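You operate a simulated robot arm through the tools that you are given. There is no shell and no other tool.

The job below is to be done with a simulated robot arm. You get a single attempt, and the scene is never put back.

Task
Put things in order on the folding table. At the end: the grey lint roll stands where the grey lint ball stood; the white refill bottle (marked "STARCH") from the folding table stands where the clear glass jar (marked "SODA") stood; the clear glass jar stands where the grey lint roll stood; the grey lint ball from the folding table is in the small white tub; whatever was shut is shut again. Leave all else as you found it, and nothing knocked over.

It is judged by the outcome, as a careful person would: the job done as asked, and still so three seconds after it is handed in. It fails if anything else is knocked over, pushed out of place, dropped, spilled or broken.

Robot
A 6-joint arm with a two-finger parallel gripper, fixed in place. Base frame: the origin is at the foot of the arm, x ahead of it, y to its left, z up; the work surface is at about z = 0. Lengths are in cm, angles in degrees, forces in N, time in s.
With the tool pointing down near the work surface it reaches from about 18 to 46 cm from the base axis. Its first joint turns from -70.0 to 70.0 degrees. Payload 1.9 kg.
Tool frame: the origin (TCP) lies between the finger pads and is the grasp point; the fingertips stand 2.3 cm ahead of it; z points along the fingers, y is the line along which they close. The gripper opens to 9.4 cm. The fingers are 3.8 cm wide and 1 cm thick; the gripper's body (5.4 by 9.6 cm) begins 3.9 cm behind the TCP.
Orientation is told as [roll, pitch, yaw] about the base's x, y, z axes, in that order, counted from this pose: with the fingers straight down and closing along the base's y, the tool's x points along the base's -x, its y along +y and its z along -z.

Tools
- The arm moves only by the tool nudge_tool. Its argument "rows" is a list of rows, each a list of 7 numbers: the shift along the tool's x, y, z in cm, then the turn, a rotation vector about the tool's x, y, z in degrees, then the opening, from 0 (shut) to 1 (fully open). In form: [[tx, ty, tz, ax, ay, az, grip], ...]. A call has 1 to 20 rows; each row shifts and turns the commanded pose from where the row before left it, along the tool's axes as they then stand. Rows are played at 5 a second. More than 5 cm and 8.6 degrees between two rows, or a gripper value outside its range, and nothing of the call is played. Where a pose cannot be reached the arm comes as near as it can. A force on the tool above 40 N (or 10 N above the force at the start of the call, whichever is more), or a blocked arm, ends the call early, and 0.2 s more pass. Each finger travels about 10.8 cm/s and halts on what it meets, pressing with about 43 N; the grip force reading is that of the motor and also rises with nothing between the fingers. The clock runs only during rows and for 0.2 s after the last one: add rows that do not move to give the fingers time. It gives the time, the measured TCP pose, the force on the tool (base axes), the opening and the grip force at its end, in the units of the frame above (readings bear some noise), with the torque about the TCP (base axes, N m) and any sound that the robot's microphone picked up, and new pictures: "views" is both (left out), scene, wrist or none.
- Cameras (640 x 400 px; columns grow to the right, rows downward): "scene" is fixed at [5.5, 31.16, 42.67]; the picture's right is [-0.78, -0.63, 0.00], its down [-0.35, 0.44, -0.83] and it looks along [0.52, -0.64, -0.56] (base axes); focal length 215 px, centre (320, 200). "wrist" rides on the gripper at [8.7, 1.6, -7.5] in the tool frame; the picture's right is [-0.18, 0.98, 0.00], its down [-0.58, -0.11, -0.81] and it looks along [-0.79, -0.15, 0.59] (tool axes); focal length 243 px, centre (320, 200). There is no depth. A picture from a camera that has moved, and an enlarged one, comes with that camera's place and axes in the base frame and with its lens.
- zoom(camera, box): a new picture of the part [left, top, right, bottom] of that camera's present view, enlarged. It takes no simulated time.
- close_job(): hands the job in; it is judged then, once.

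Places have to be worked out from the pictures, the camera data and where the tool is seen. Open the gripper and draw the arm clear of the work before you hand the job in, unless the task says otherwise.

The tools are called after ">>>" as a command line: name --pt "numbers of a row" for each row, then --argument value for the rest, lists and objects as JSON in quotes. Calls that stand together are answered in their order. nudge_tool: Moves the arm, as the interface text tells. Its arguments: {"type":"object","properties":{"rows":{"type":"array","items":{"type":"array","items":{"type":"number"}}},"views":{"type":"string","enum":["both","scene","wrist","none"]}},"required":["rows"]} The other tools are called the same way: zoom (camera, box) takes an enlarged picture of a part of a camera's view; close_job () hands the job in.

At the start:

```text
t: 0.0
ee_pos: [32.0, -6.63, 33.87]
tcp_rot: [0.1, -0.1, 0.0]
wrist_force: [1.1, 0.0, 0.4]
torque: [0.01, 0.01, -0.01]
gripper_width: 9.42
grasp_force: 0.1
```

scene: 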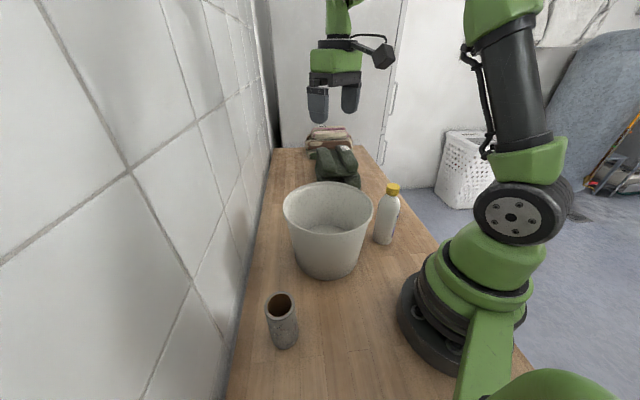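
wrist: 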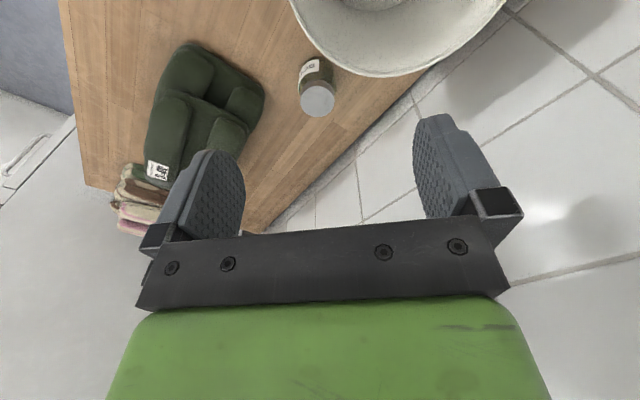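

I see a white tub/bucket, a grey roll, a white bottle with yellow cap, a dark bag, and a jar behind the bucket. I'll zoom in on both views to identify the items before moving.

>>> zoom --camera "scene" --box '[220, 100, 460, 250]'

>>> zoom --camera "scene" --box '[220, 230, 460, 380]'

>>> zoom --camera "wrist" --box '[60, 0, 380, 200]'

>>> zoom --camera "wrist" --box '[260, 0, 580, 200]'

```text
2.67 times, centred on (340, 175) of scene
camera zoom: at [5.5, 31.16, 42.67], right [-0.78, -0.63, 0.0], down [-0.35, 0.44, -0.83], along [0.52, -0.64, -0.56], focal length 574 px, centre (267, 267)
```

zoom: 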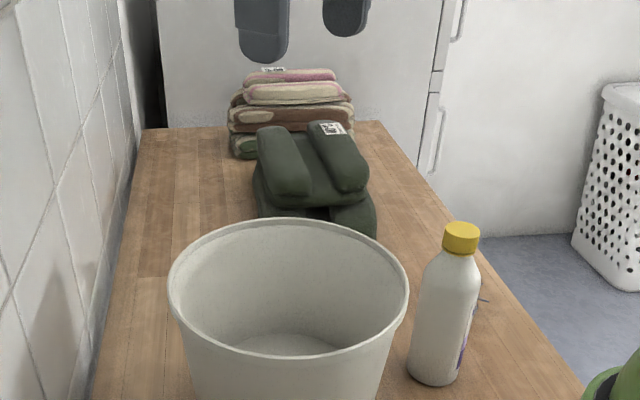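

```text
2.67 times, centred on (340, 305) of scene
camera zoom: at [5.5, 31.16, 42.67], right [-0.78, -0.63, 0.0], down [-0.35, 0.44, -0.83], along [0.52, -0.64, -0.56], focal length 574 px, centre (267, -80)
```

zoom: 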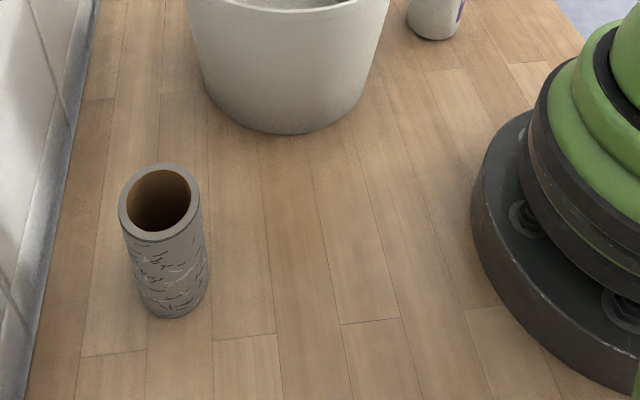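

```text
2.00 times, centred on (220, 100) of wrist
camera zoom: at [23.41, -5.1, 41.26], right [0.18, 0.98, 0.0], down [0.58, -0.11, 0.81], along [0.79, -0.15, -0.59], focal length 485 px, centre (520, 400)
```

zoom: 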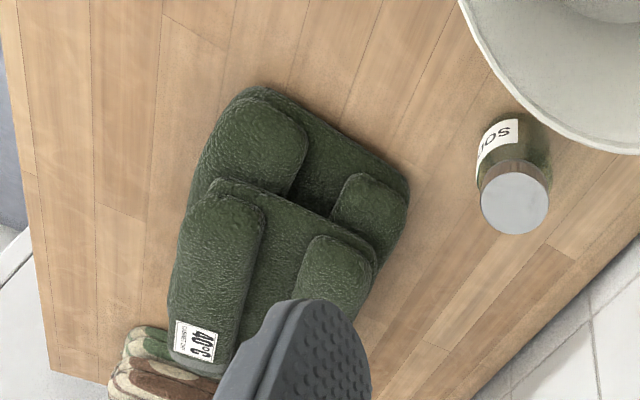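

```text
2.00 times, centred on (420, 100) of wrist
camera zoom: at [23.41, -5.1, 41.26], right [0.18, 0.98, 0.0], down [0.58, -0.11, 0.81], along [0.79, -0.15, -0.59], focal length 485 px, centre (120, 400)
```

zoom: 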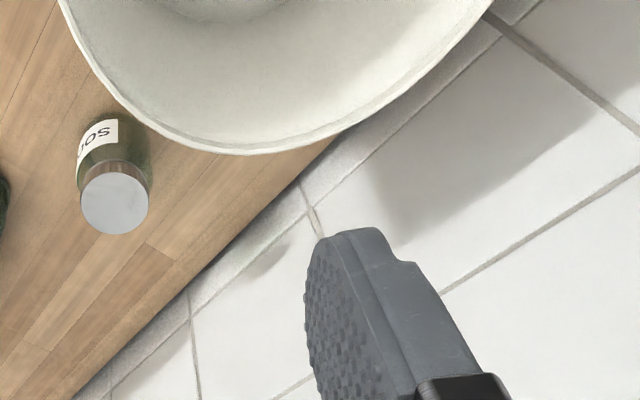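

The jar (SODA) is near the far side of the big bucket, around (41, -10). I can't yet see a lint ball or a small tub, so I'll draw the tool back at height and look over the table with the wrist camera.

>>> nudge_tool --pt "2.5 0 -0.5 0 0 0 1" --pt "2.5 0 -0.5 0 0 0 1" --pt "2.5 0 -0.5 0 0 0 1" --pt "2.5 0 -0.5 0 0 0 1" --pt "0 0 0 0 0 0 1"

```text
t: 1.2
ee_pos: [21.99, -6.44, 35.82]
tcp_rot: [0.2, 0.0, 0.0]
wrist_force: [0.3, 0.4, -0.7]
torque: [0.01, 0.01, -0.02]
gripper_width: 9.42
grasp_force: 0.1
camera wrist: at [13.47, -4.96, 43.21], right [0.18, 0.98, 0.0], down [0.58, -0.11, 0.81], along [0.79, -0.15, -0.59], focal length 243 px, centre (320, 200)
```

scene: 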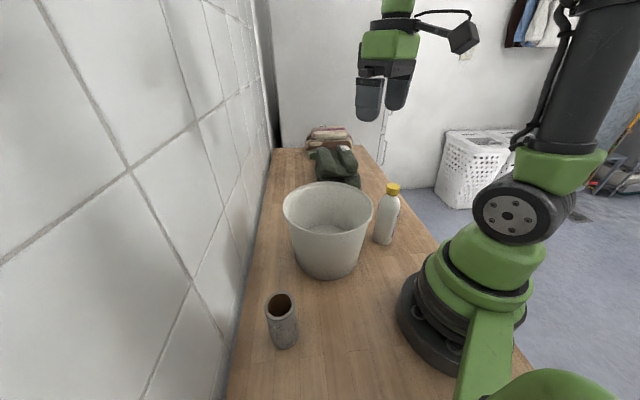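
wrist: 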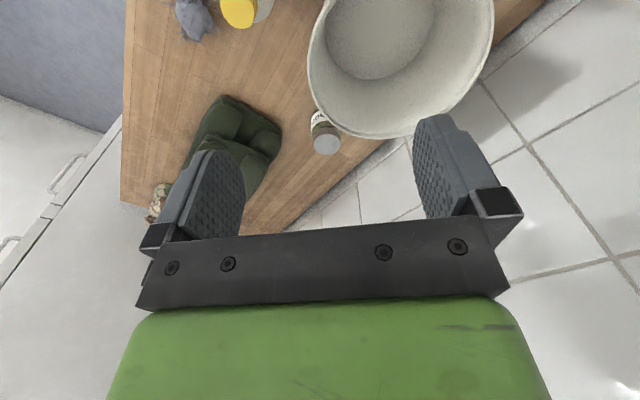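

A grey lump has come into view beside the bottle's yellow cap. I'll zoom in on it and on the tub interior.

>>> zoom --camera "wrist" --box '[120, 0, 360, 150]'

>>> zoom --camera "wrist" --box '[290, 0, 530, 150]'

>>> zoom --camera "scene" --box '[340, 160, 440, 260]'

```text
2.67 times, centred on (240, 75) of wrist
camera zoom: at [13.47, -4.96, 43.21], right [0.18, 0.98, 0.0], down [0.58, -0.11, 0.81], along [0.79, -0.15, -0.59], focal length 647 px, centre (533, 533)
```

zoom: 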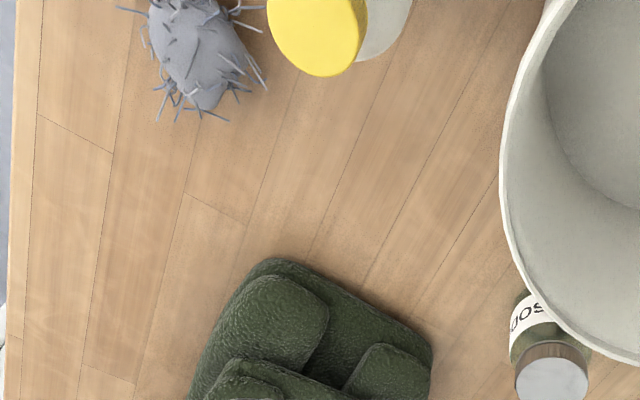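

```text
2.67 times, centred on (410, 75) of wrist
camera zoom: at [13.47, -4.96, 43.21], right [0.18, 0.98, 0.0], down [0.58, -0.11, 0.81], along [0.79, -0.15, -0.59], focal length 647 px, centre (80, 533)
```

zoom: 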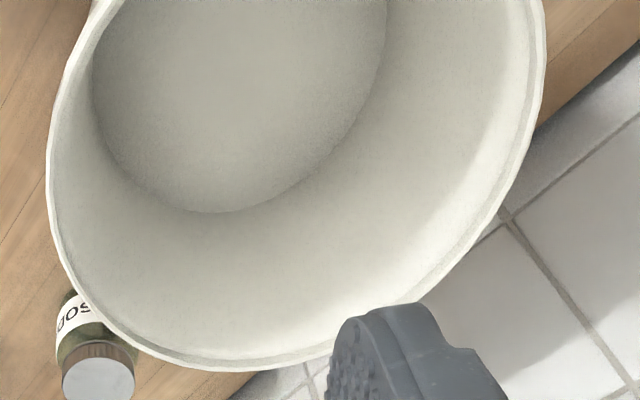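

```text
4.00 times, centred on (390, 210) of scene
camera zoom: at [5.5, 31.16, 42.67], right [-0.78, -0.63, 0.0], down [-0.35, 0.44, -0.83], along [0.52, -0.64, -0.56], focal length 860 px, centre (40, 160)
```

zoom: 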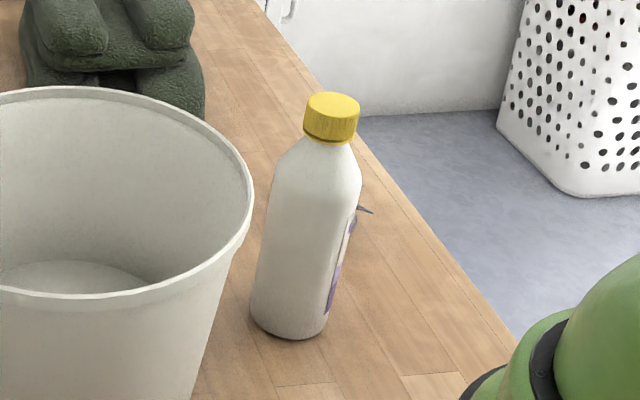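

The grey lint ball sits at about (22, -24), roughly 11 cm from the bottle at (19.3, -13.5). The bucket at about (27.5, 2) is open and empty, and it's the only white tub I can see. I'll move above the ball for a closer look.

>>> nudge_tool --pt "0 -3 0.5 0 0 0 1" --pt "0 -3 1 0 0 0 1" --pt "0 -3 1.5 0 0 0 1" --pt "0 -3 2 0 0 0 1" --pt "0 -3 2.5 0 0 0 1" --pt "0 -3 2.5 0 0 0 1" --pt "0 0 0 0 0 0 1"

```text
t: 2.8
ee_pos: [22.06, -24.61, 25.81]
tcp_rot: [0.2, -0.1, 0.1]
wrist_force: [-0.5, -0.5, 1.2]
torque: [0.03, -0.03, -0.03]
gripper_width: 9.39
grasp_force: 0.1
camera wrist: at [13.48, -23.01, 33.21], right [0.18, 0.98, 0.0], down [0.58, -0.11, 0.81], along [0.79, -0.15, -0.59], focal length 243 px, centre (320, 200)
```

scene: 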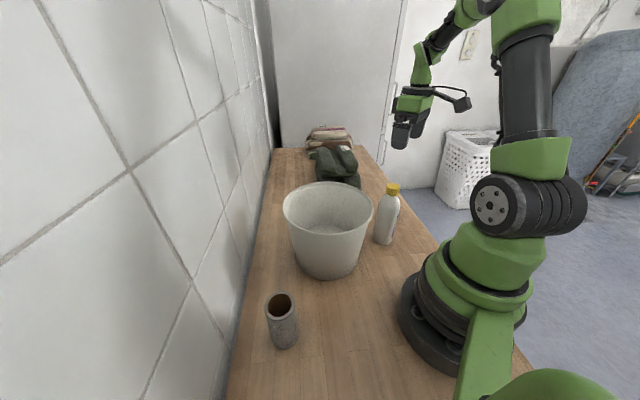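
wrist: 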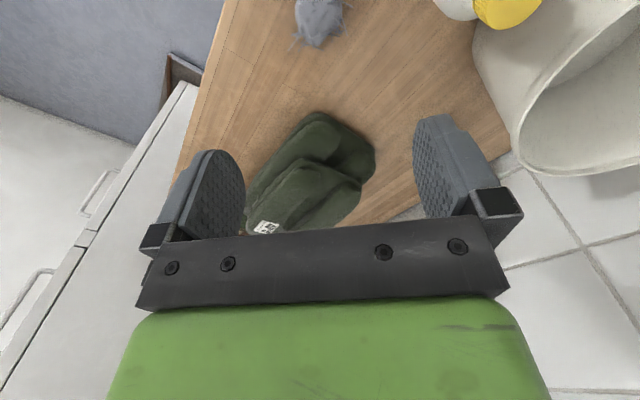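

The ball is nearly under the tool line. I'll zoom in to fix its centre, size and shape.

>>> zoom --camera "wrist" --box '[250, 0, 410, 100]'

>>> zoom --camera "wrist" --box '[400, 0, 560, 100]'

```text
4.00 times, centred on (330, 50) of wrist
camera zoom: at [13.48, -23.01, 33.21], right [0.18, 0.98, 0.0], down [0.58, -0.11, 0.81], along [0.79, -0.15, -0.59], focal length 970 px, centre (280, 800)
```

zoom: 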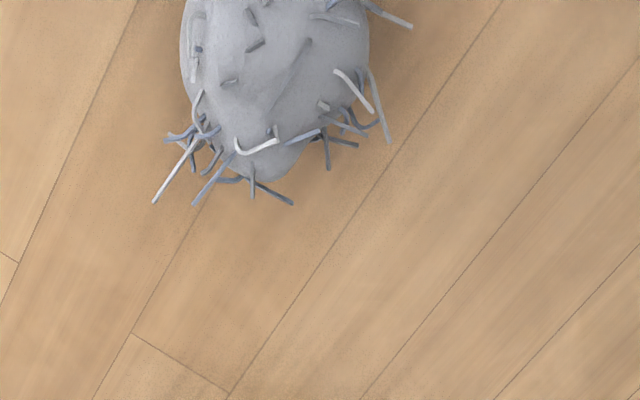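

```text
4.00 times, centred on (480, 50) of wrist
camera zoom: at [13.48, -23.01, 33.21], right [0.18, 0.98, 0.0], down [0.58, -0.11, 0.81], along [0.79, -0.15, -0.59], focal length 970 px, centre (-320, 800)
```

zoom: 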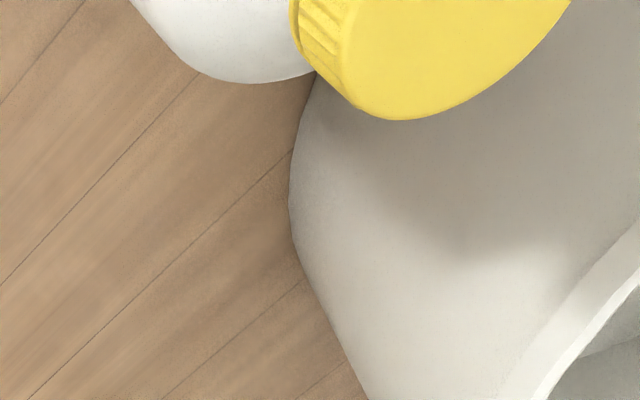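

The ball is about 4.9 cm wide with loose tufts, at around (22.3, -24.6), but the top of it is out of frame. I'll go lower so the whole ball shows, keeping the fingers over 2 cm clear of the bottle.

>>> nudge_tool --pt "0 0 2.5 0 0 0 0.9" --pt "0 0 2.5 0 0 0 0.85" --pt "0 0 2.5 0 0 0 0.85" --pt "0 0 2.5 0 0 0 0.85" --pt "0 0 2 0 0 0 0.85" --pt "0 0 0 0 0 0 0.85"

```text
t: 4.2
ee_pos: [22.07, -24.69, 13.74]
tcp_rot: [0.1, -0.1, 0.0]
wrist_force: [-0.2, 0.2, 0.4]
torque: [0.01, -0.02, 0.01]
gripper_width: 7.99
grasp_force: 0.0
camera wrist: at [13.53, -23.2, 21.17], right [0.18, 0.98, 0.0], down [0.58, -0.11, 0.81], along [0.79, -0.15, -0.59], focal length 243 px, centre (320, 200)
```

scene: 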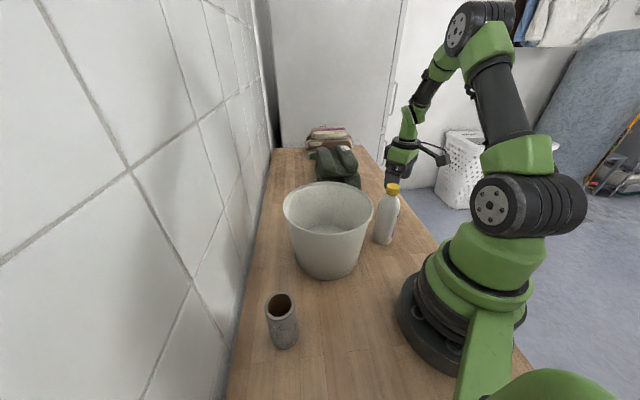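
wrist: 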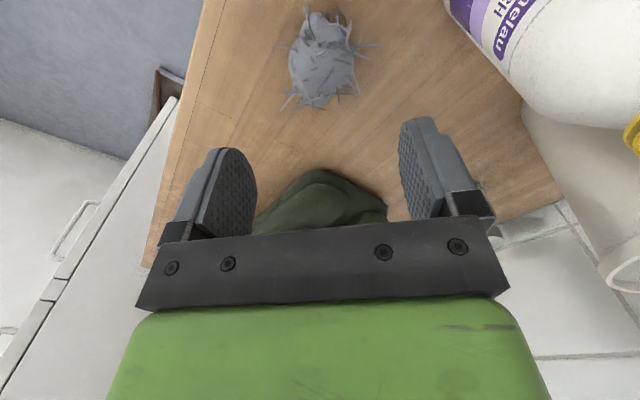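

The ball is now fully visible, so I'll zoom in to measure it.

>>> zoom --camera "wrist" --box '[240, 0, 400, 120]'

>>> zoom --camera "wrist" --box '[420, 0, 640, 140]'

```text
3.33 times, centred on (320, 60) of wrist
camera zoom: at [13.53, -23.2, 21.17], right [0.18, 0.98, 0.0], down [0.58, -0.11, 0.81], along [0.79, -0.15, -0.59], focal length 809 px, centre (320, 667)
```

zoom: 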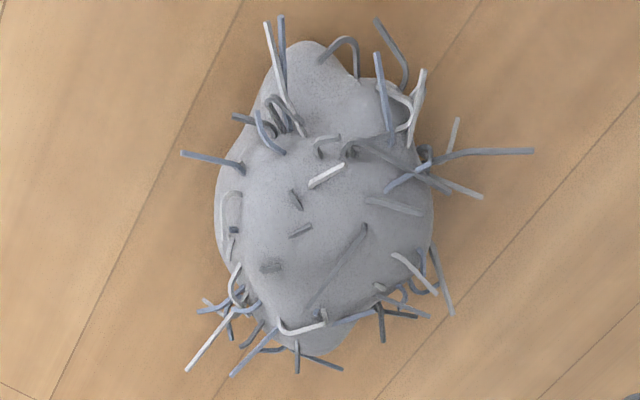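

```text
2.86 times, centred on (530, 70) of wrist
camera zoom: at [13.53, -23.2, 21.17], right [0.18, 0.98, 0.0], down [0.58, -0.11, 0.81], along [0.79, -0.15, -0.59], focal length 693 px, centre (-280, 571)
```

zoom: 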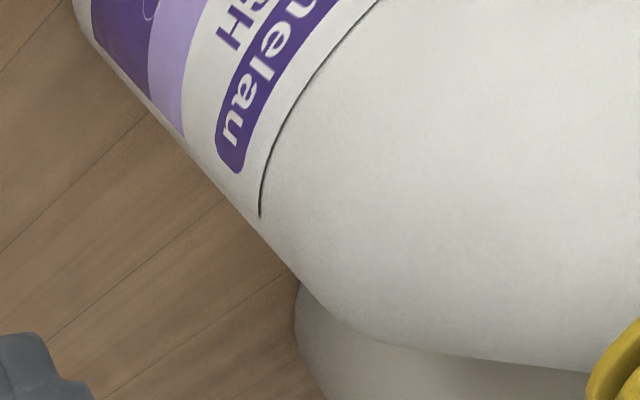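

The ball body is about 4.8 cm across y and 6 cm along x, centred near (21.9, -24.7), so the TCP is right above it. I'll lower to z ≈ 2.8 with the fingers straddling it in y.

>>> nudge_tool --pt "0.1 0 2.5 0 0 0 0.85" --pt "0 0 2.5 0 0 0 0.85" --pt "0 0 2.0 0 0 0 0.85" --pt "0 0 1.5 0 0 0 0.85" --pt "0 0 1.2 0 0 0 0.85" --pt "0 0 1.2 0 0 0 0.85" --pt "0 0 0 0 0 0 0.85"

```text
t: 5.8
ee_pos: [22.0, -24.58, 3.02]
tcp_rot: [0.1, 0.0, 0.0]
wrist_force: [0.3, 0.2, 0.5]
torque: [-0.03, -0.02, -0.01]
gripper_width: 7.98
grasp_force: 0.1
camera wrist: at [13.38, -23.11, 10.3], right [0.18, 0.98, 0.0], down [0.58, -0.11, 0.81], along [0.79, -0.15, -0.59], focal length 243 px, centre (320, 200)
```

scene: 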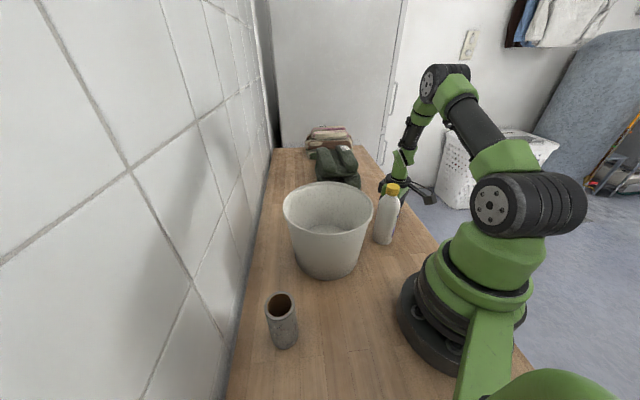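
wrist: 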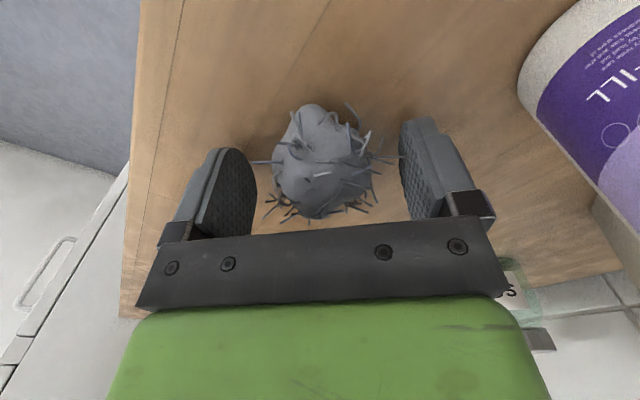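

The ball is centred between the fingers. I'll lower slightly more and close in small steps to feel where contact comes.

>>> nudge_tool --pt "0 0 0.4 0 0 0 0.75" --pt "0 0 0 0 0 0 0.65" --pt "0 0 0 0 0 0 0.55" --pt "0 0 0 0 0 0 0.5" --pt "0 0 0 0 0 0 0.46" --pt "0 0 0 0 0 0 0.46" --views "wrist"

```text
t: 7.2
ee_pos: [21.85, -24.6, 2.53]
tcp_rot: [0.1, -0.1, 0.0]
wrist_force: [0.1, -0.2, 0.2]
torque: [-0.02, 0.01, 0.02]
gripper_width: 4.86
grasp_force: 43.2
camera wrist: at [13.34, -23.13, 9.96], right [0.18, 0.98, 0.0], down [0.58, -0.11, 0.81], along [0.79, -0.15, -0.59], focal length 243 px, centre (320, 200)
```

wrist: 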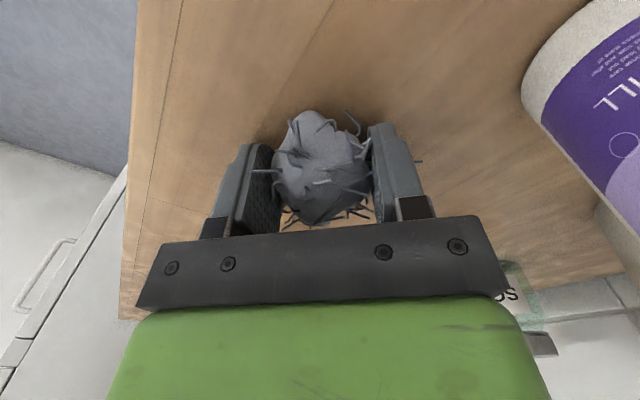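

The grip holds at 4.86 cm wide. I'll note the ball's spot as about (21.7, -24.6) and lift it straight up.

>>> nudge_tool --pt "0 0 -1 0 0 0 0.42" --pt "0 0 -2 0 0 0 0.42" --pt "0 0 -3 0 0 0 0.42" --pt "0 0 -4 0 0 0 0.42" --pt "0 0 -4 0 0 0 0.42" --pt "0 0 -4 0 0 0 0.42" --pt "0 0 -4 0 0 0 0.42" --pt "0 0 -4 0 0 0 0.42" --pt "0 0 0 0 0 0 0.42"

```text
t: 9.2
ee_pos: [21.72, -24.72, 28.38]
tcp_rot: [0.1, -0.1, 0.1]
wrist_force: [0.2, -0.3, -0.2]
torque: [-0.02, -0.02, -0.02]
gripper_width: 4.77
grasp_force: 42.1
camera wrist: at [13.28, -23.19, 35.76], right [0.18, 0.98, 0.0], down [0.58, -0.11, 0.81], along [0.79, -0.15, -0.59], focal length 243 px, centre (320, 200)
```

scene: 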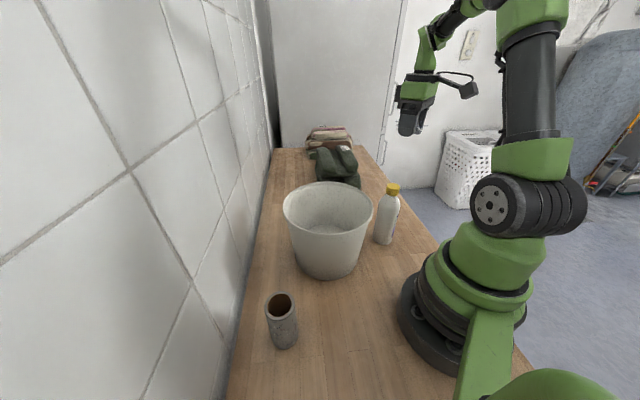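
wrist: 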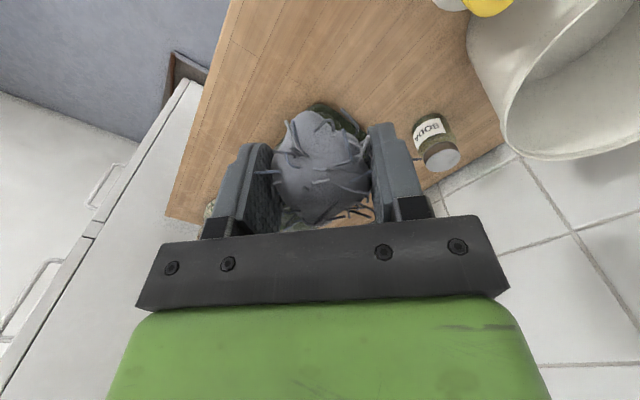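

The ball is held securely. Next I carry it at z ≈ 28, above all the objects, to over the tub at about (27.5, 2).

>>> nudge_tool --pt "-0.3 1.5 0 0 0 0 0.42" --pt "-0.65 3 0 0 0 0 0.42" --pt "-0.65 3 0 0 0 0 0.42" --pt "-0.65 3 0 0 0 0 0.42" --pt "-0.65 3 0 0 0 0 0.42" --pt "-0.65 3 0 0 0 0 0.42" --pt "-0.65 3 0 0 0 0 0.42" --pt "-0.65 3 0 0 0 0 0.42" --pt "-0.65 3 0 0 0 0 0.42" --pt "-0.3 1 0 0 0 0 0.42" --pt "0 0 0 0 0 0 0.42"

```text
t: 11.6
ee_pos: [27.59, 1.86, 28.44]
tcp_rot: [0.1, -0.1, 0.1]
wrist_force: [0.1, 0.6, -0.3]
torque: [-0.02, 0.02, 0.01]
gripper_width: 4.69
grasp_force: 42.7
camera wrist: at [19.07, 3.43, 35.88], right [0.18, 0.98, 0.0], down [0.58, -0.11, 0.81], along [0.79, -0.15, -0.59], focal length 243 px, centre (320, 200)
```

scene: 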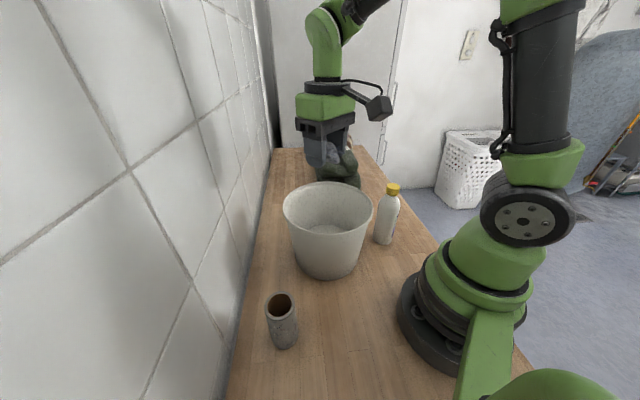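
wrist: 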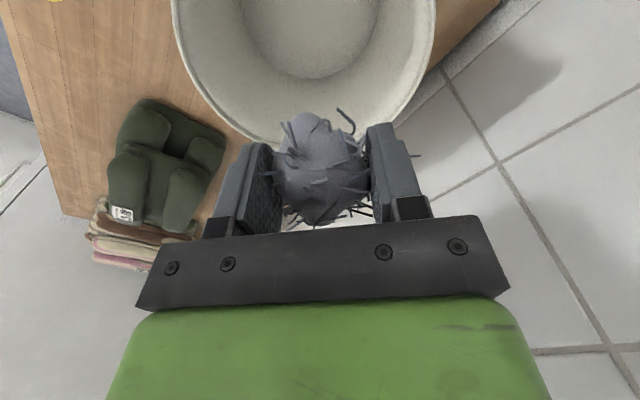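

The tub rim fits a circle centred near (27.2, 1.0), with a radius of about 9.3 cm and the rim at about z = 16. To keep the wrist camera off the rim as I lower, I'll tilt the tool 20° so the camera side lifts, then go partway down.

>>> nudge_tool --pt "0 -0.4 0 0 7 0 0.42" --pt "0 -0.4 0 0 7 0 0.42" --pt "0 0 0 0 6 0 0.42" --pt "0 0 0 0 0 0 0.42" --pt "-0.86 0 2.35 0 0 0 0.42" --pt "-0.86 0 2.35 0 0 0 0.42" --pt "-0.86 0 2.35 0 0 0 0.42" --pt "-0.86 0 2.35 0 0 0 0.42" --pt "0 0 0 0 0 0 0.42"

```text
t: 13.6
ee_pos: [27.7, 0.93, 18.3]
tcp_rot: [0.2, 20.0, 0.0]
wrist_force: [0.6, 0.0, -0.2]
torque: [-0.01, -0.01, 0.01]
gripper_width: 4.58
grasp_force: 43.0
camera wrist: at [22.14, 2.55, 28.31], right [0.17, 0.98, -0.06], down [0.82, -0.11, 0.56], along [0.54, -0.15, -0.83], focal length 243 px, centre (320, 200)
```

scene: 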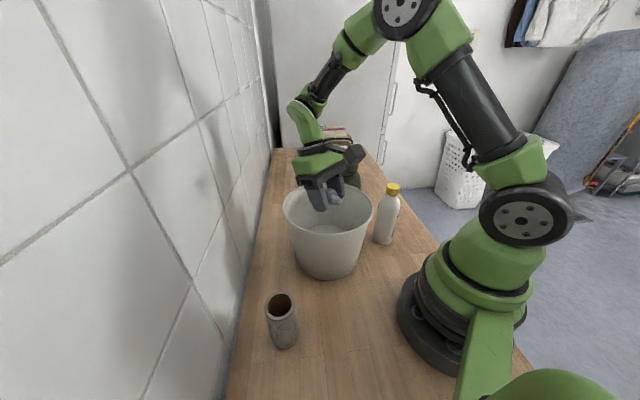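
wrist: 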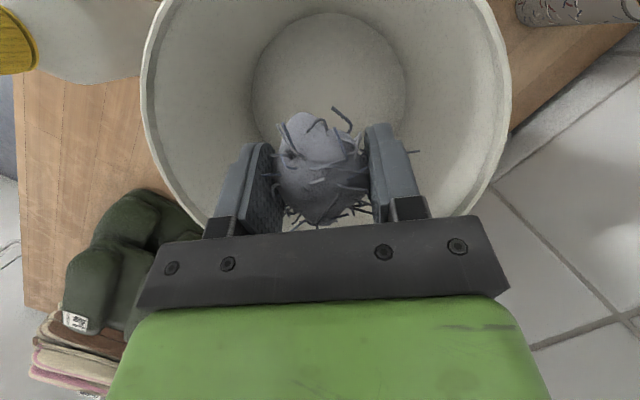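

The tilt looks good and the ball is inside the rim circle with clear margins all round. I'll keep lowering to about z = 9 and check.

>>> nudge_tool --pt "-0.85 0 2.3 0 0 0 0.46" --pt "-0.85 0 2.3 0 0 0 0.46" --pt "-0.68 0 1.88 0 0 0 0.46" --pt "-0.68 0 1.88 0 0 0 0.46" --pt "0 0 0 0 0 0 0.46"

```text
t: 14.8
ee_pos: [27.71, 1.11, 9.59]
tcp_rot: [0.1, 19.9, 0.0]
wrist_force: [-0.9, -0.3, -0.4]
torque: [-0.02, -0.03, 0.05]
gripper_width: 4.47
grasp_force: 43.3
camera wrist: at [22.18, 2.64, 19.55], right [0.17, 0.98, -0.06], down [0.82, -0.11, 0.56], along [0.54, -0.15, -0.83], focal length 243 px, centre (320, 200)
```

scene: 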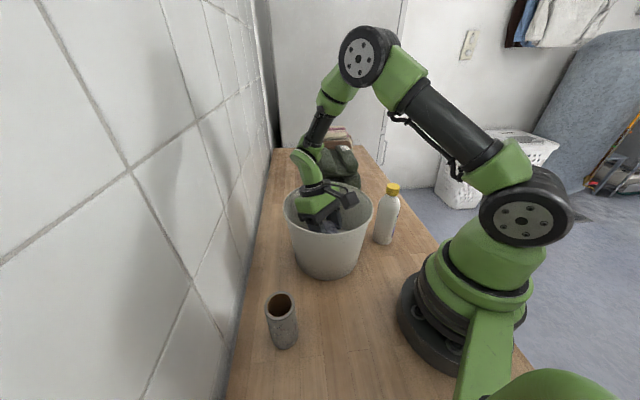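
wrist: 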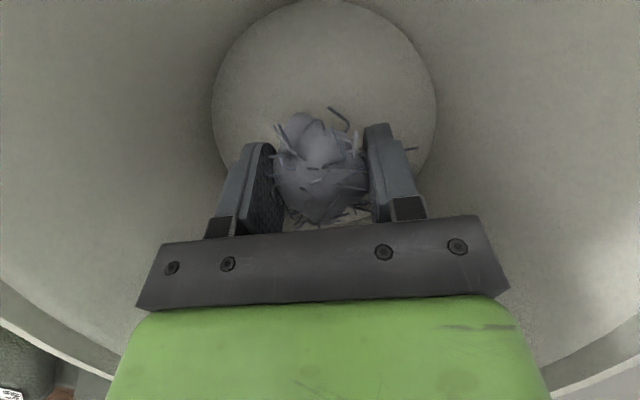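

The floor circle grew in a way that puts the tub floor at about z = 1–2. I'll lower 4 cm more, then feel for contact.

>>> nudge_tool --pt "-0.51 0 1.41 0 0 0 0.46" --pt "-0.51 0 1.41 0 0 0 0.46" --pt "-0.34 0 0.94 0 0 0 0.46" --pt "0 0 0 0 0 0 0.46"

```text
t: 15.5
ee_pos: [27.77, 1.03, 6.63]
tcp_rot: [-0.1, 19.7, -0.3]
wrist_force: [-2.0, -4.0, 11.1]
torque: [-0.2, -0.1, -0.02]
gripper_width: 4.45
grasp_force: 42.7
stopped in row 3: the force on the tool passed its limit at 59 N (the readings are from after the stop); the commanded pose is now the measured one
camera wrist: at [22.25, 2.64, 16.53], right [0.18, 0.98, -0.06], down [0.82, -0.11, 0.56], along [0.54, -0.15, -0.82], focal length 243 px, centre (320, 200)
```

scene: 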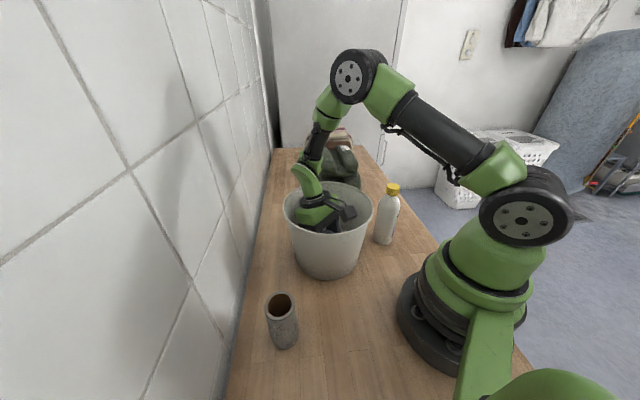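
wrist: 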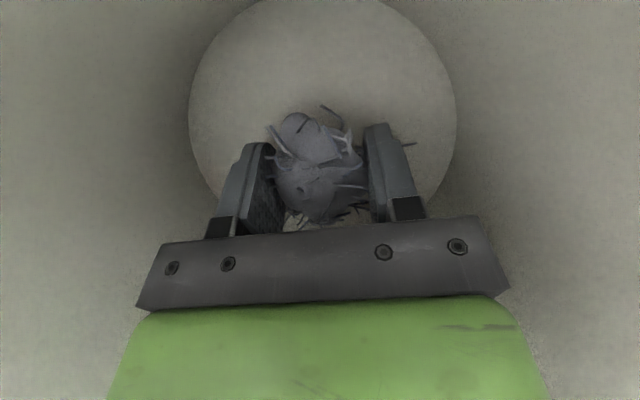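

Contact with the tub floor came at TCP z ≈ 6.6. I'll ease up slightly, then open the fingers to release the ball onto the floor of the tub.

>>> nudge_tool --pt "0.1 0 -0.28 0 0 0 0.46" --pt "0 0 0 0 0 0 0.5" --pt "0 0 0 0 0 0 0.56" --pt "0 0 0 0 0 0 0.65" --pt "0 0 0 0 0 0 0.75" --pt "0 0 0 0 0 0 0.75"

```text
t: 16.9
ee_pos: [27.63, 1.07, 6.84]
tcp_rot: [0.0, 19.8, -0.2]
wrist_force: [-0.7, 0.2, 0.1]
torque: [0.02, -0.04, 0.0]
gripper_width: 7.03
grasp_force: 0.1
camera wrist: at [22.21, 2.68, 16.76], right [0.18, 0.98, -0.06], down [0.82, -0.11, 0.56], along [0.54, -0.15, -0.83], focal length 243 px, centre (320, 200)
```

scene: 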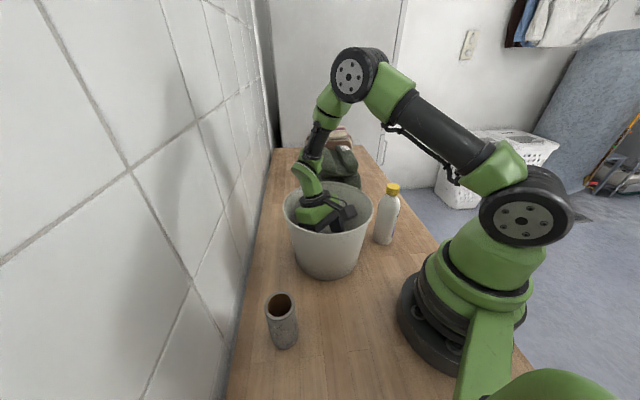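
wrist: 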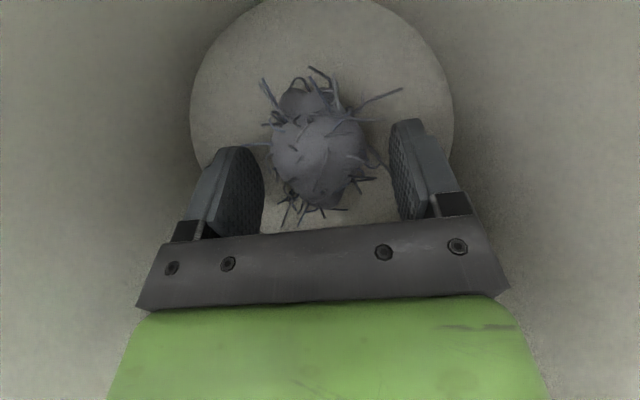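

The ball rests on the tub floor between the open fingers. I'll withdraw straight up out of the tub and level the tool.

>>> nudge_tool --pt "0.34 0 -0.94 0 0 0 0.75" --pt "0.68 0 -1.88 0 0 0 0.75" --pt "1.03 0 -2.82 0 0 0 0.75" --pt "1.2 0 -3.29 0 0 0 0.75" --pt "1.2 0 -3.29 0 0 0 0.75" --pt "1.2 0 -3.29 0 0 0 0.75" --pt "1.2 0 -3.29 0 0 0 0.75" --pt "1.2 0 -3.29 0 0 0 0.75" --pt "0 0 0 0 -7 0 0.75" --pt "0 0 0 0 -7 0 0.75" --pt "0 0 0 0 -6 0 0.75" --pt "0 0 0 0 0 0 0.75"

```text
t: 19.5
ee_pos: [27.68, 1.0, 30.39]
tcp_rot: [0.0, -0.3, -0.3]
wrist_force: [0.6, -0.6, -0.5]
torque: [-0.01, 0.0, 0.0]
gripper_width: 7.06
grasp_force: 0.0
camera wrist: at [19.12, 2.56, 37.8], right [0.19, 0.98, 0.0], down [0.58, -0.11, 0.81], along [0.79, -0.15, -0.59], focal length 243 px, centre (320, 200)
```

scene: 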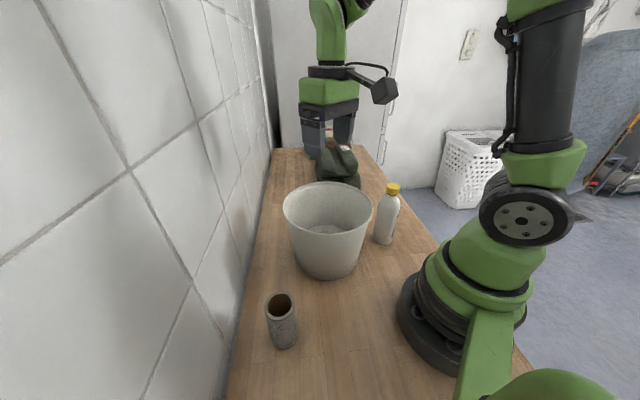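
wrist: 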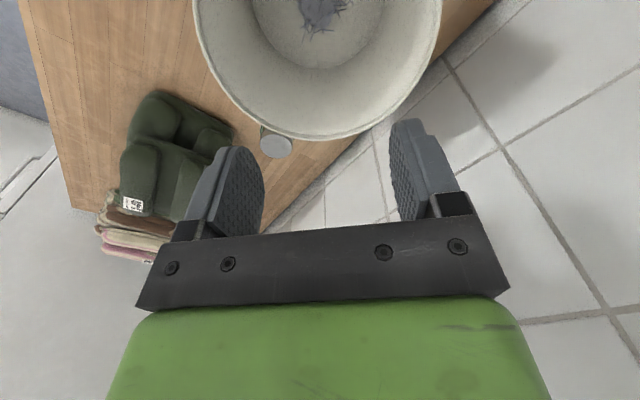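

The ball is in the tub. Now I'll go above the roll at about (21.8, 21.4) and yaw 45°, so the fingers close parallel to the wall and the camera side faces away from it.

>>> nudge_tool --pt "0.84 2.9 0 0 0 0 0.9" --pt "0.84 2.9 0 0 0 0 0.9" --pt "0.84 2.9 0 0 0 0 0.9" --pt "0.84 2.9 0 0 0 0 0.9" --pt "0.84 2.9 0 0 0 0 0.9" --pt "0.84 2.9 0 0 0 0 0.9" --pt "0.84 2.9 0 0 0 0 0.9" --pt "0 0 0 0 0 -7.5 0.9" --pt "0 0 0 0 0 -7.5 0.9" --pt "0 0 0 0 0 -7.5 0.9" --pt "0 0 0 0 0 -7.5 0.9" --pt "0 0 0 0 0 -7.5 0.9" --pt "0 0 0 0 0 -7.5 0.9" --pt "0 0 2 0 0 0 0.9" --pt "0 0 2 0 0 0 0.9" --pt "0 0 0 0 0 0 0.9"

```text
t: 22.9
ee_pos: [21.85, 21.58, 26.21]
tcp_rot: [-0.1, -0.1, 44.8]
wrist_force: [0.2, 0.2, 0.5]
torque: [-0.02, -0.02, 0.01]
gripper_width: 8.45
grasp_force: 0.0
camera wrist: at [14.66, 16.46, 33.65], right [-0.56, 0.83, 0.0], down [0.49, 0.33, 0.81], along [0.67, 0.45, -0.59], focal length 243 px, centre (320, 200)
```

scene: 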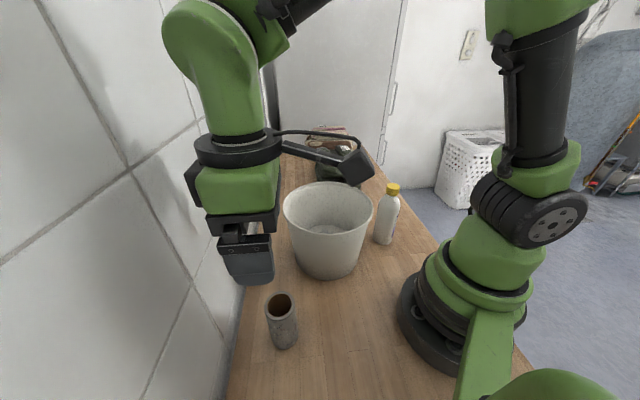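
wrist: 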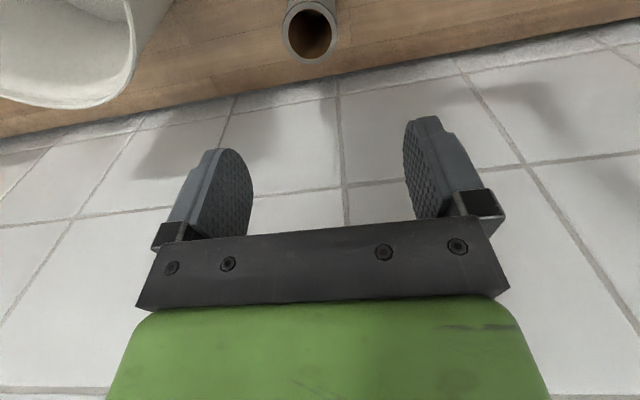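

The roll is visible just below the tool line. I'll zoom in to locate its top ring precisely.

>>> zoom --camera "wrist" --box '[240, 0, 400, 100]'

>>> zoom --camera "scene" --box '[220, 270, 380, 370]'

```text
4.00 times, centred on (320, 50) of wrist
camera zoom: at [14.66, 16.46, 33.65], right [-0.56, 0.83, 0.0], down [0.49, 0.33, 0.81], along [0.67, 0.45, -0.59], focal length 970 px, centre (320, 800)
```

zoom: 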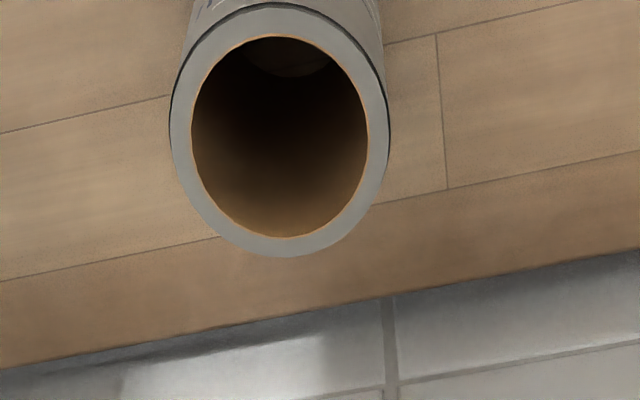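

```text
4.00 times, centred on (300, 320) of scene
camera zoom: at [5.5, 31.16, 42.67], right [-0.78, -0.63, 0.0], down [-0.35, 0.44, -0.83], along [0.52, -0.64, -0.56], focal length 860 px, centre (400, -280)
```

zoom: 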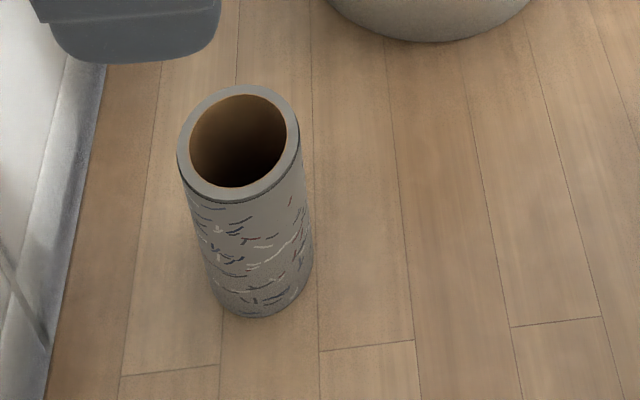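

Triangulating the two views puts the roll at about (21.8, 20.7), with its top at about z = 10.5 and a 4.6 cm diameter. I'll shift over it and lower to z ≈ 16 for a better fix.

>>> nudge_tool --pt "0.67 -0.6 2 0 0 0 0.9" --pt "0 0 2.5 0 0 0 0.9" --pt "0 0 2.5 0 0 0 0.9" --pt "0 0 2.5 0 0 0 0.9" --pt "0 0 0.7 0 0 0 0.9" --pt "0 0 0 0 0 0 0.9"

```text
t: 24.3
ee_pos: [21.65, 20.56, 16.14]
tcp_rot: [-0.1, -0.2, 44.8]
wrist_force: [-0.4, -0.2, 0.1]
torque: [0.05, 0.01, 0.0]
gripper_width: 8.44
grasp_force: 0.1
camera wrist: at [14.53, 15.5, 23.59], right [-0.56, 0.83, 0.0], down [0.49, 0.33, 0.81], along [0.67, 0.45, -0.59], focal length 243 px, centre (320, 200)
```

scene: 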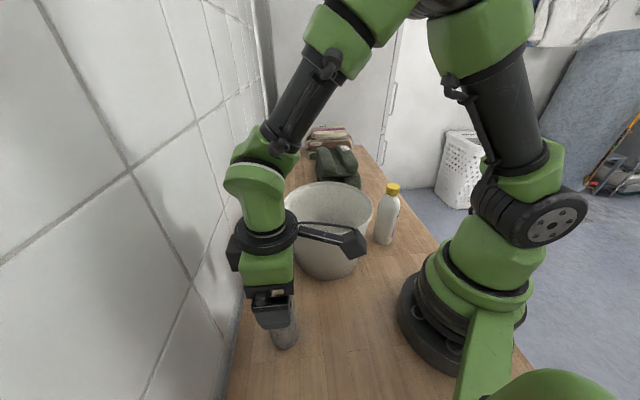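
wrist: 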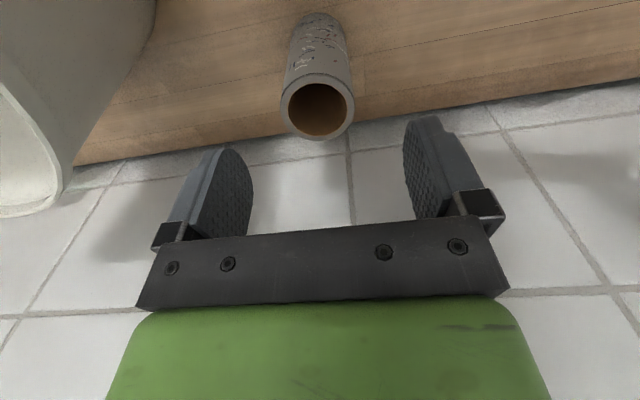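

>>> zoom --camera "wrist" --box '[220, 0, 420, 150]'

```text
2.67 times, centred on (320, 75) of wrist
camera zoom: at [14.53, 15.5, 23.59], right [-0.56, 0.83, 0.0], down [0.49, 0.33, 0.81], along [0.67, 0.45, -0.59], focal length 647 px, centre (320, 533)
```

zoom: 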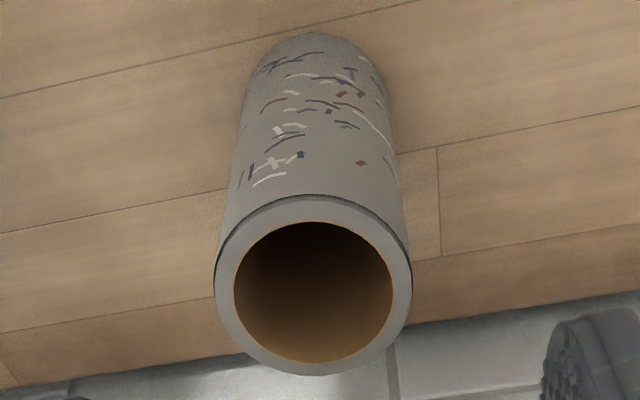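

The roll axis is within about 0.3 cm of the tool axis (at roughly (21.6, 20.3) in tool coordinates). I'll trim, then lower to z ≈ 7.8 so the gripper palm stays above the roll's top.

>>> nudge_tool --pt "0.25 -0.1 2 0 0 0 0.9" --pt "0 0 2 0 0 0 0.9" --pt "0 0 2 0 0 0 0.9" --pt "0 0 1.5 0 0 0 0.9" --pt "0 0 0.8 0 0 0 0.9" --pt "0 0 0 0 0 0 0.9"

```text
t: 25.7
ee_pos: [21.72, 20.3, 7.66]
tcp_rot: [-0.1, -0.1, 44.7]
wrist_force: [-0.1, -0.2, 0.0]
torque: [0.04, 0.01, 0.02]
gripper_width: 8.5
grasp_force: 0.0
camera wrist: at [14.57, 15.33, 15.18], right [-0.56, 0.83, 0.0], down [0.49, 0.33, 0.81], along [0.67, 0.45, -0.59], focal length 243 px, centre (320, 200)
```

scene: 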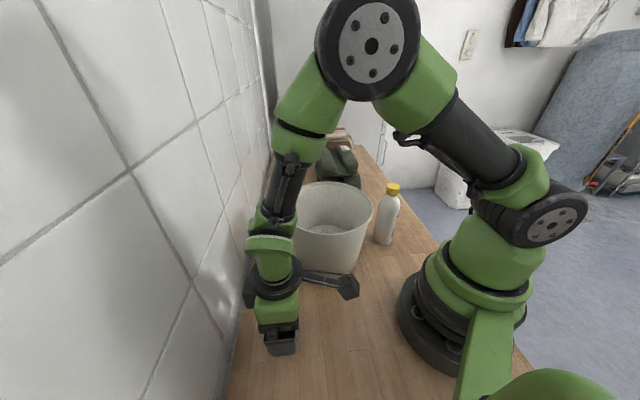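
wrist: 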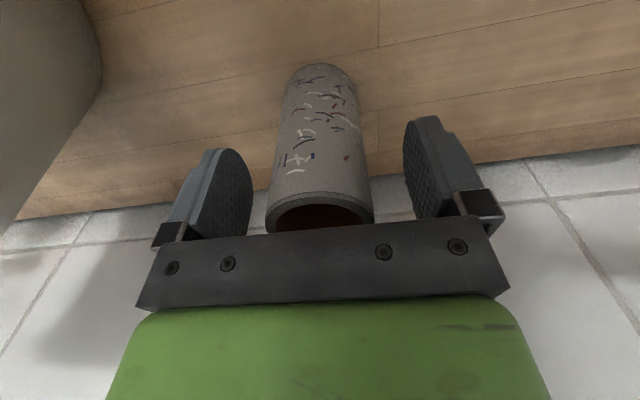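

The roll stands between the fingers. I'll close in steps and then check the grip.

>>> nudge_tool --pt "0 0 0 0 0 0 0.75" --pt "0 0 0 0 0 0 0.62" --pt "0 0 0 0 0 0 0.54" --pt "0 0 0 0 0 0 0.48" --pt "0 0 0 0 0 0 0.44" --pt "0 0 0 0 0 0 0.44" --views "wrist"

```text
t: 27.1
ee_pos: [21.76, 20.28, 7.78]
tcp_rot: [-0.1, -0.1, 44.7]
wrist_force: [0.1, -0.9, 2.3]
torque: [-0.02, -0.01, -0.01]
gripper_width: 4.54
grasp_force: 42.3
camera wrist: at [14.57, 15.33, 15.2], right [-0.56, 0.83, 0.0], down [0.49, 0.33, 0.81], along [0.67, 0.45, -0.59], focal length 243 px, centre (320, 200)
```

wrist: 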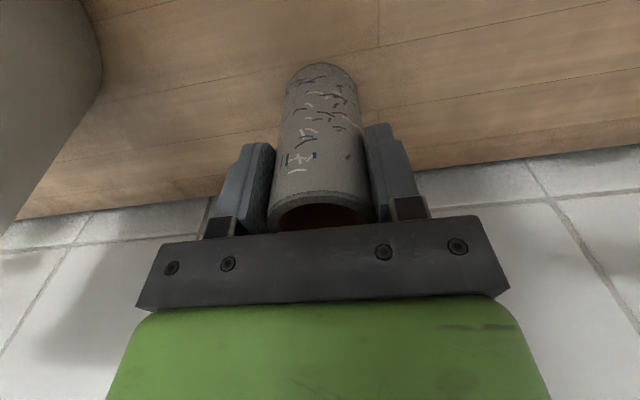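

The roll is gripped at 4.54 cm with the TCP at (21.76, 20.28, 7.8); I'll reuse that spot for the jar. Lifting it well above the tub and bottle height.

>>> nudge_tool --pt "0 0 -1 0 0 0 0.42" --pt "0 0 -2 0 0 0 0.42" --pt "0 0 -3 0 0 0 0.42" --pt "0 0 -3.5 0 0 0 0.42" --pt "0 0 -3.5 0 0 0 0.42" --pt "0 0 -3.5 0 0 0 0.42" --pt "0 0 -3.5 0 0 0 0.42" --pt "0 0 -3 0 0 0 0.42" --pt "0 0 0 0 0 0 0.42"

```text
t: 29.1
ee_pos: [21.72, 20.2, 30.67]
tcp_rot: [0.0, -0.2, 44.8]
wrist_force: [1.0, 0.1, 0.3]
torque: [-0.03, -0.01, 0.02]
gripper_width: 4.54
grasp_force: 43.1
camera wrist: at [14.49, 15.25, 38.13], right [-0.56, 0.83, 0.0], down [0.49, 0.33, 0.81], along [0.67, 0.45, -0.59], focal length 243 px, centre (320, 200)
```

scene: 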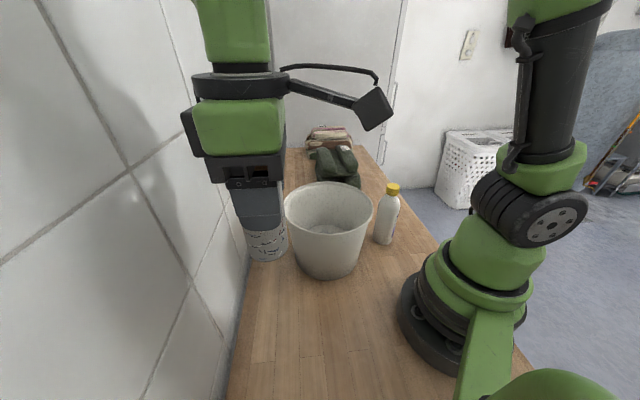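
wrist: 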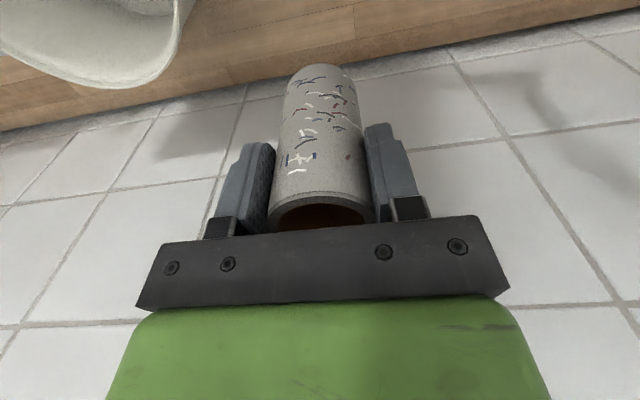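

The roll is firmly held. I'll yaw back to 0 and sweep across at z ≈ 30, above the tub and bottle, toward the ball's former spot.

>>> nudge_tool --pt "0 0 0 0 0 7.5 0.42" --pt "0 0 0 0 0 7.5 0.42" --pt "0 0 0 0 0 7.5 0.42" --pt "0 0 0 0 0 7.5 0.42" --pt "0 0 0 0 0 7.5 0.42" --pt "0 0 0 0 0 7.3 0.42" --pt "0 -2 0 0 0 0 0.42" --pt "-0.3 -3 0 0 0 0 0.42" --pt "-0.3 -3 0 0 0 0 0.42" --pt "-0.3 -3 0 0 0 0 0.42" --pt "-0.3 -3 0 0 0 0 0.42" --pt "0 -3 0 0 0 0 0.42" --pt "0 -3 0 0 0 0 0.42" --pt "0 -3 0 0 0 0 0.42" --pt "0 -3 0 0 0 0 0.42" --pt "0 -3 0 0 0 0 0.42" --pt "0 -2 0 0 0 0 0.42" --pt "0 0 0 0 0 0 0.42"

```text
t: 32.9
ee_pos: [22.83, -10.78, 30.96]
tcp_rot: [0.0, -0.2, -0.1]
wrist_force: [-0.1, 0.3, 0.0]
torque: [-0.01, 0.0, -0.01]
gripper_width: 4.56
grasp_force: 43.6
camera wrist: at [14.18, -9.28, 38.37], right [0.19, 0.98, 0.0], down [0.58, -0.11, 0.81], along [0.79, -0.15, -0.59], focal length 243 px, centre (320, 200)
```

scene: 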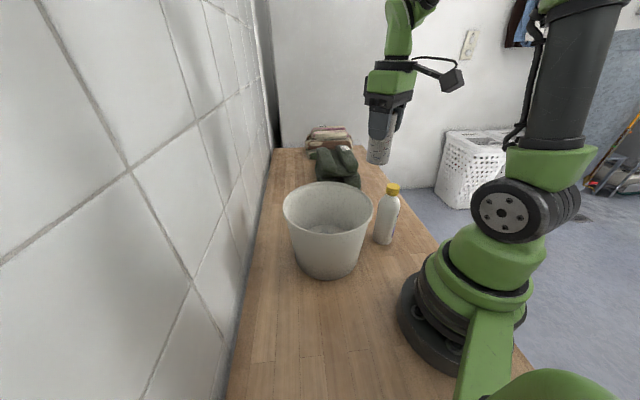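
wrist: 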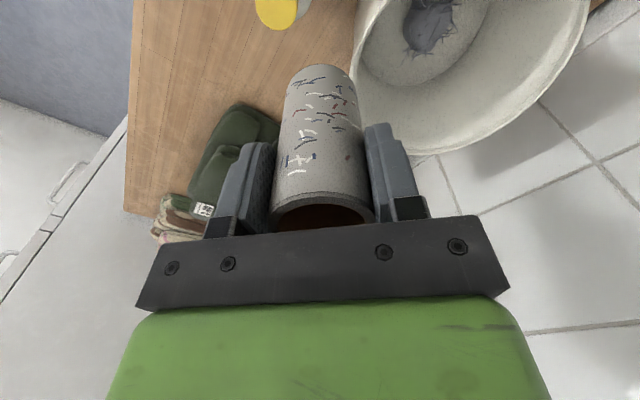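

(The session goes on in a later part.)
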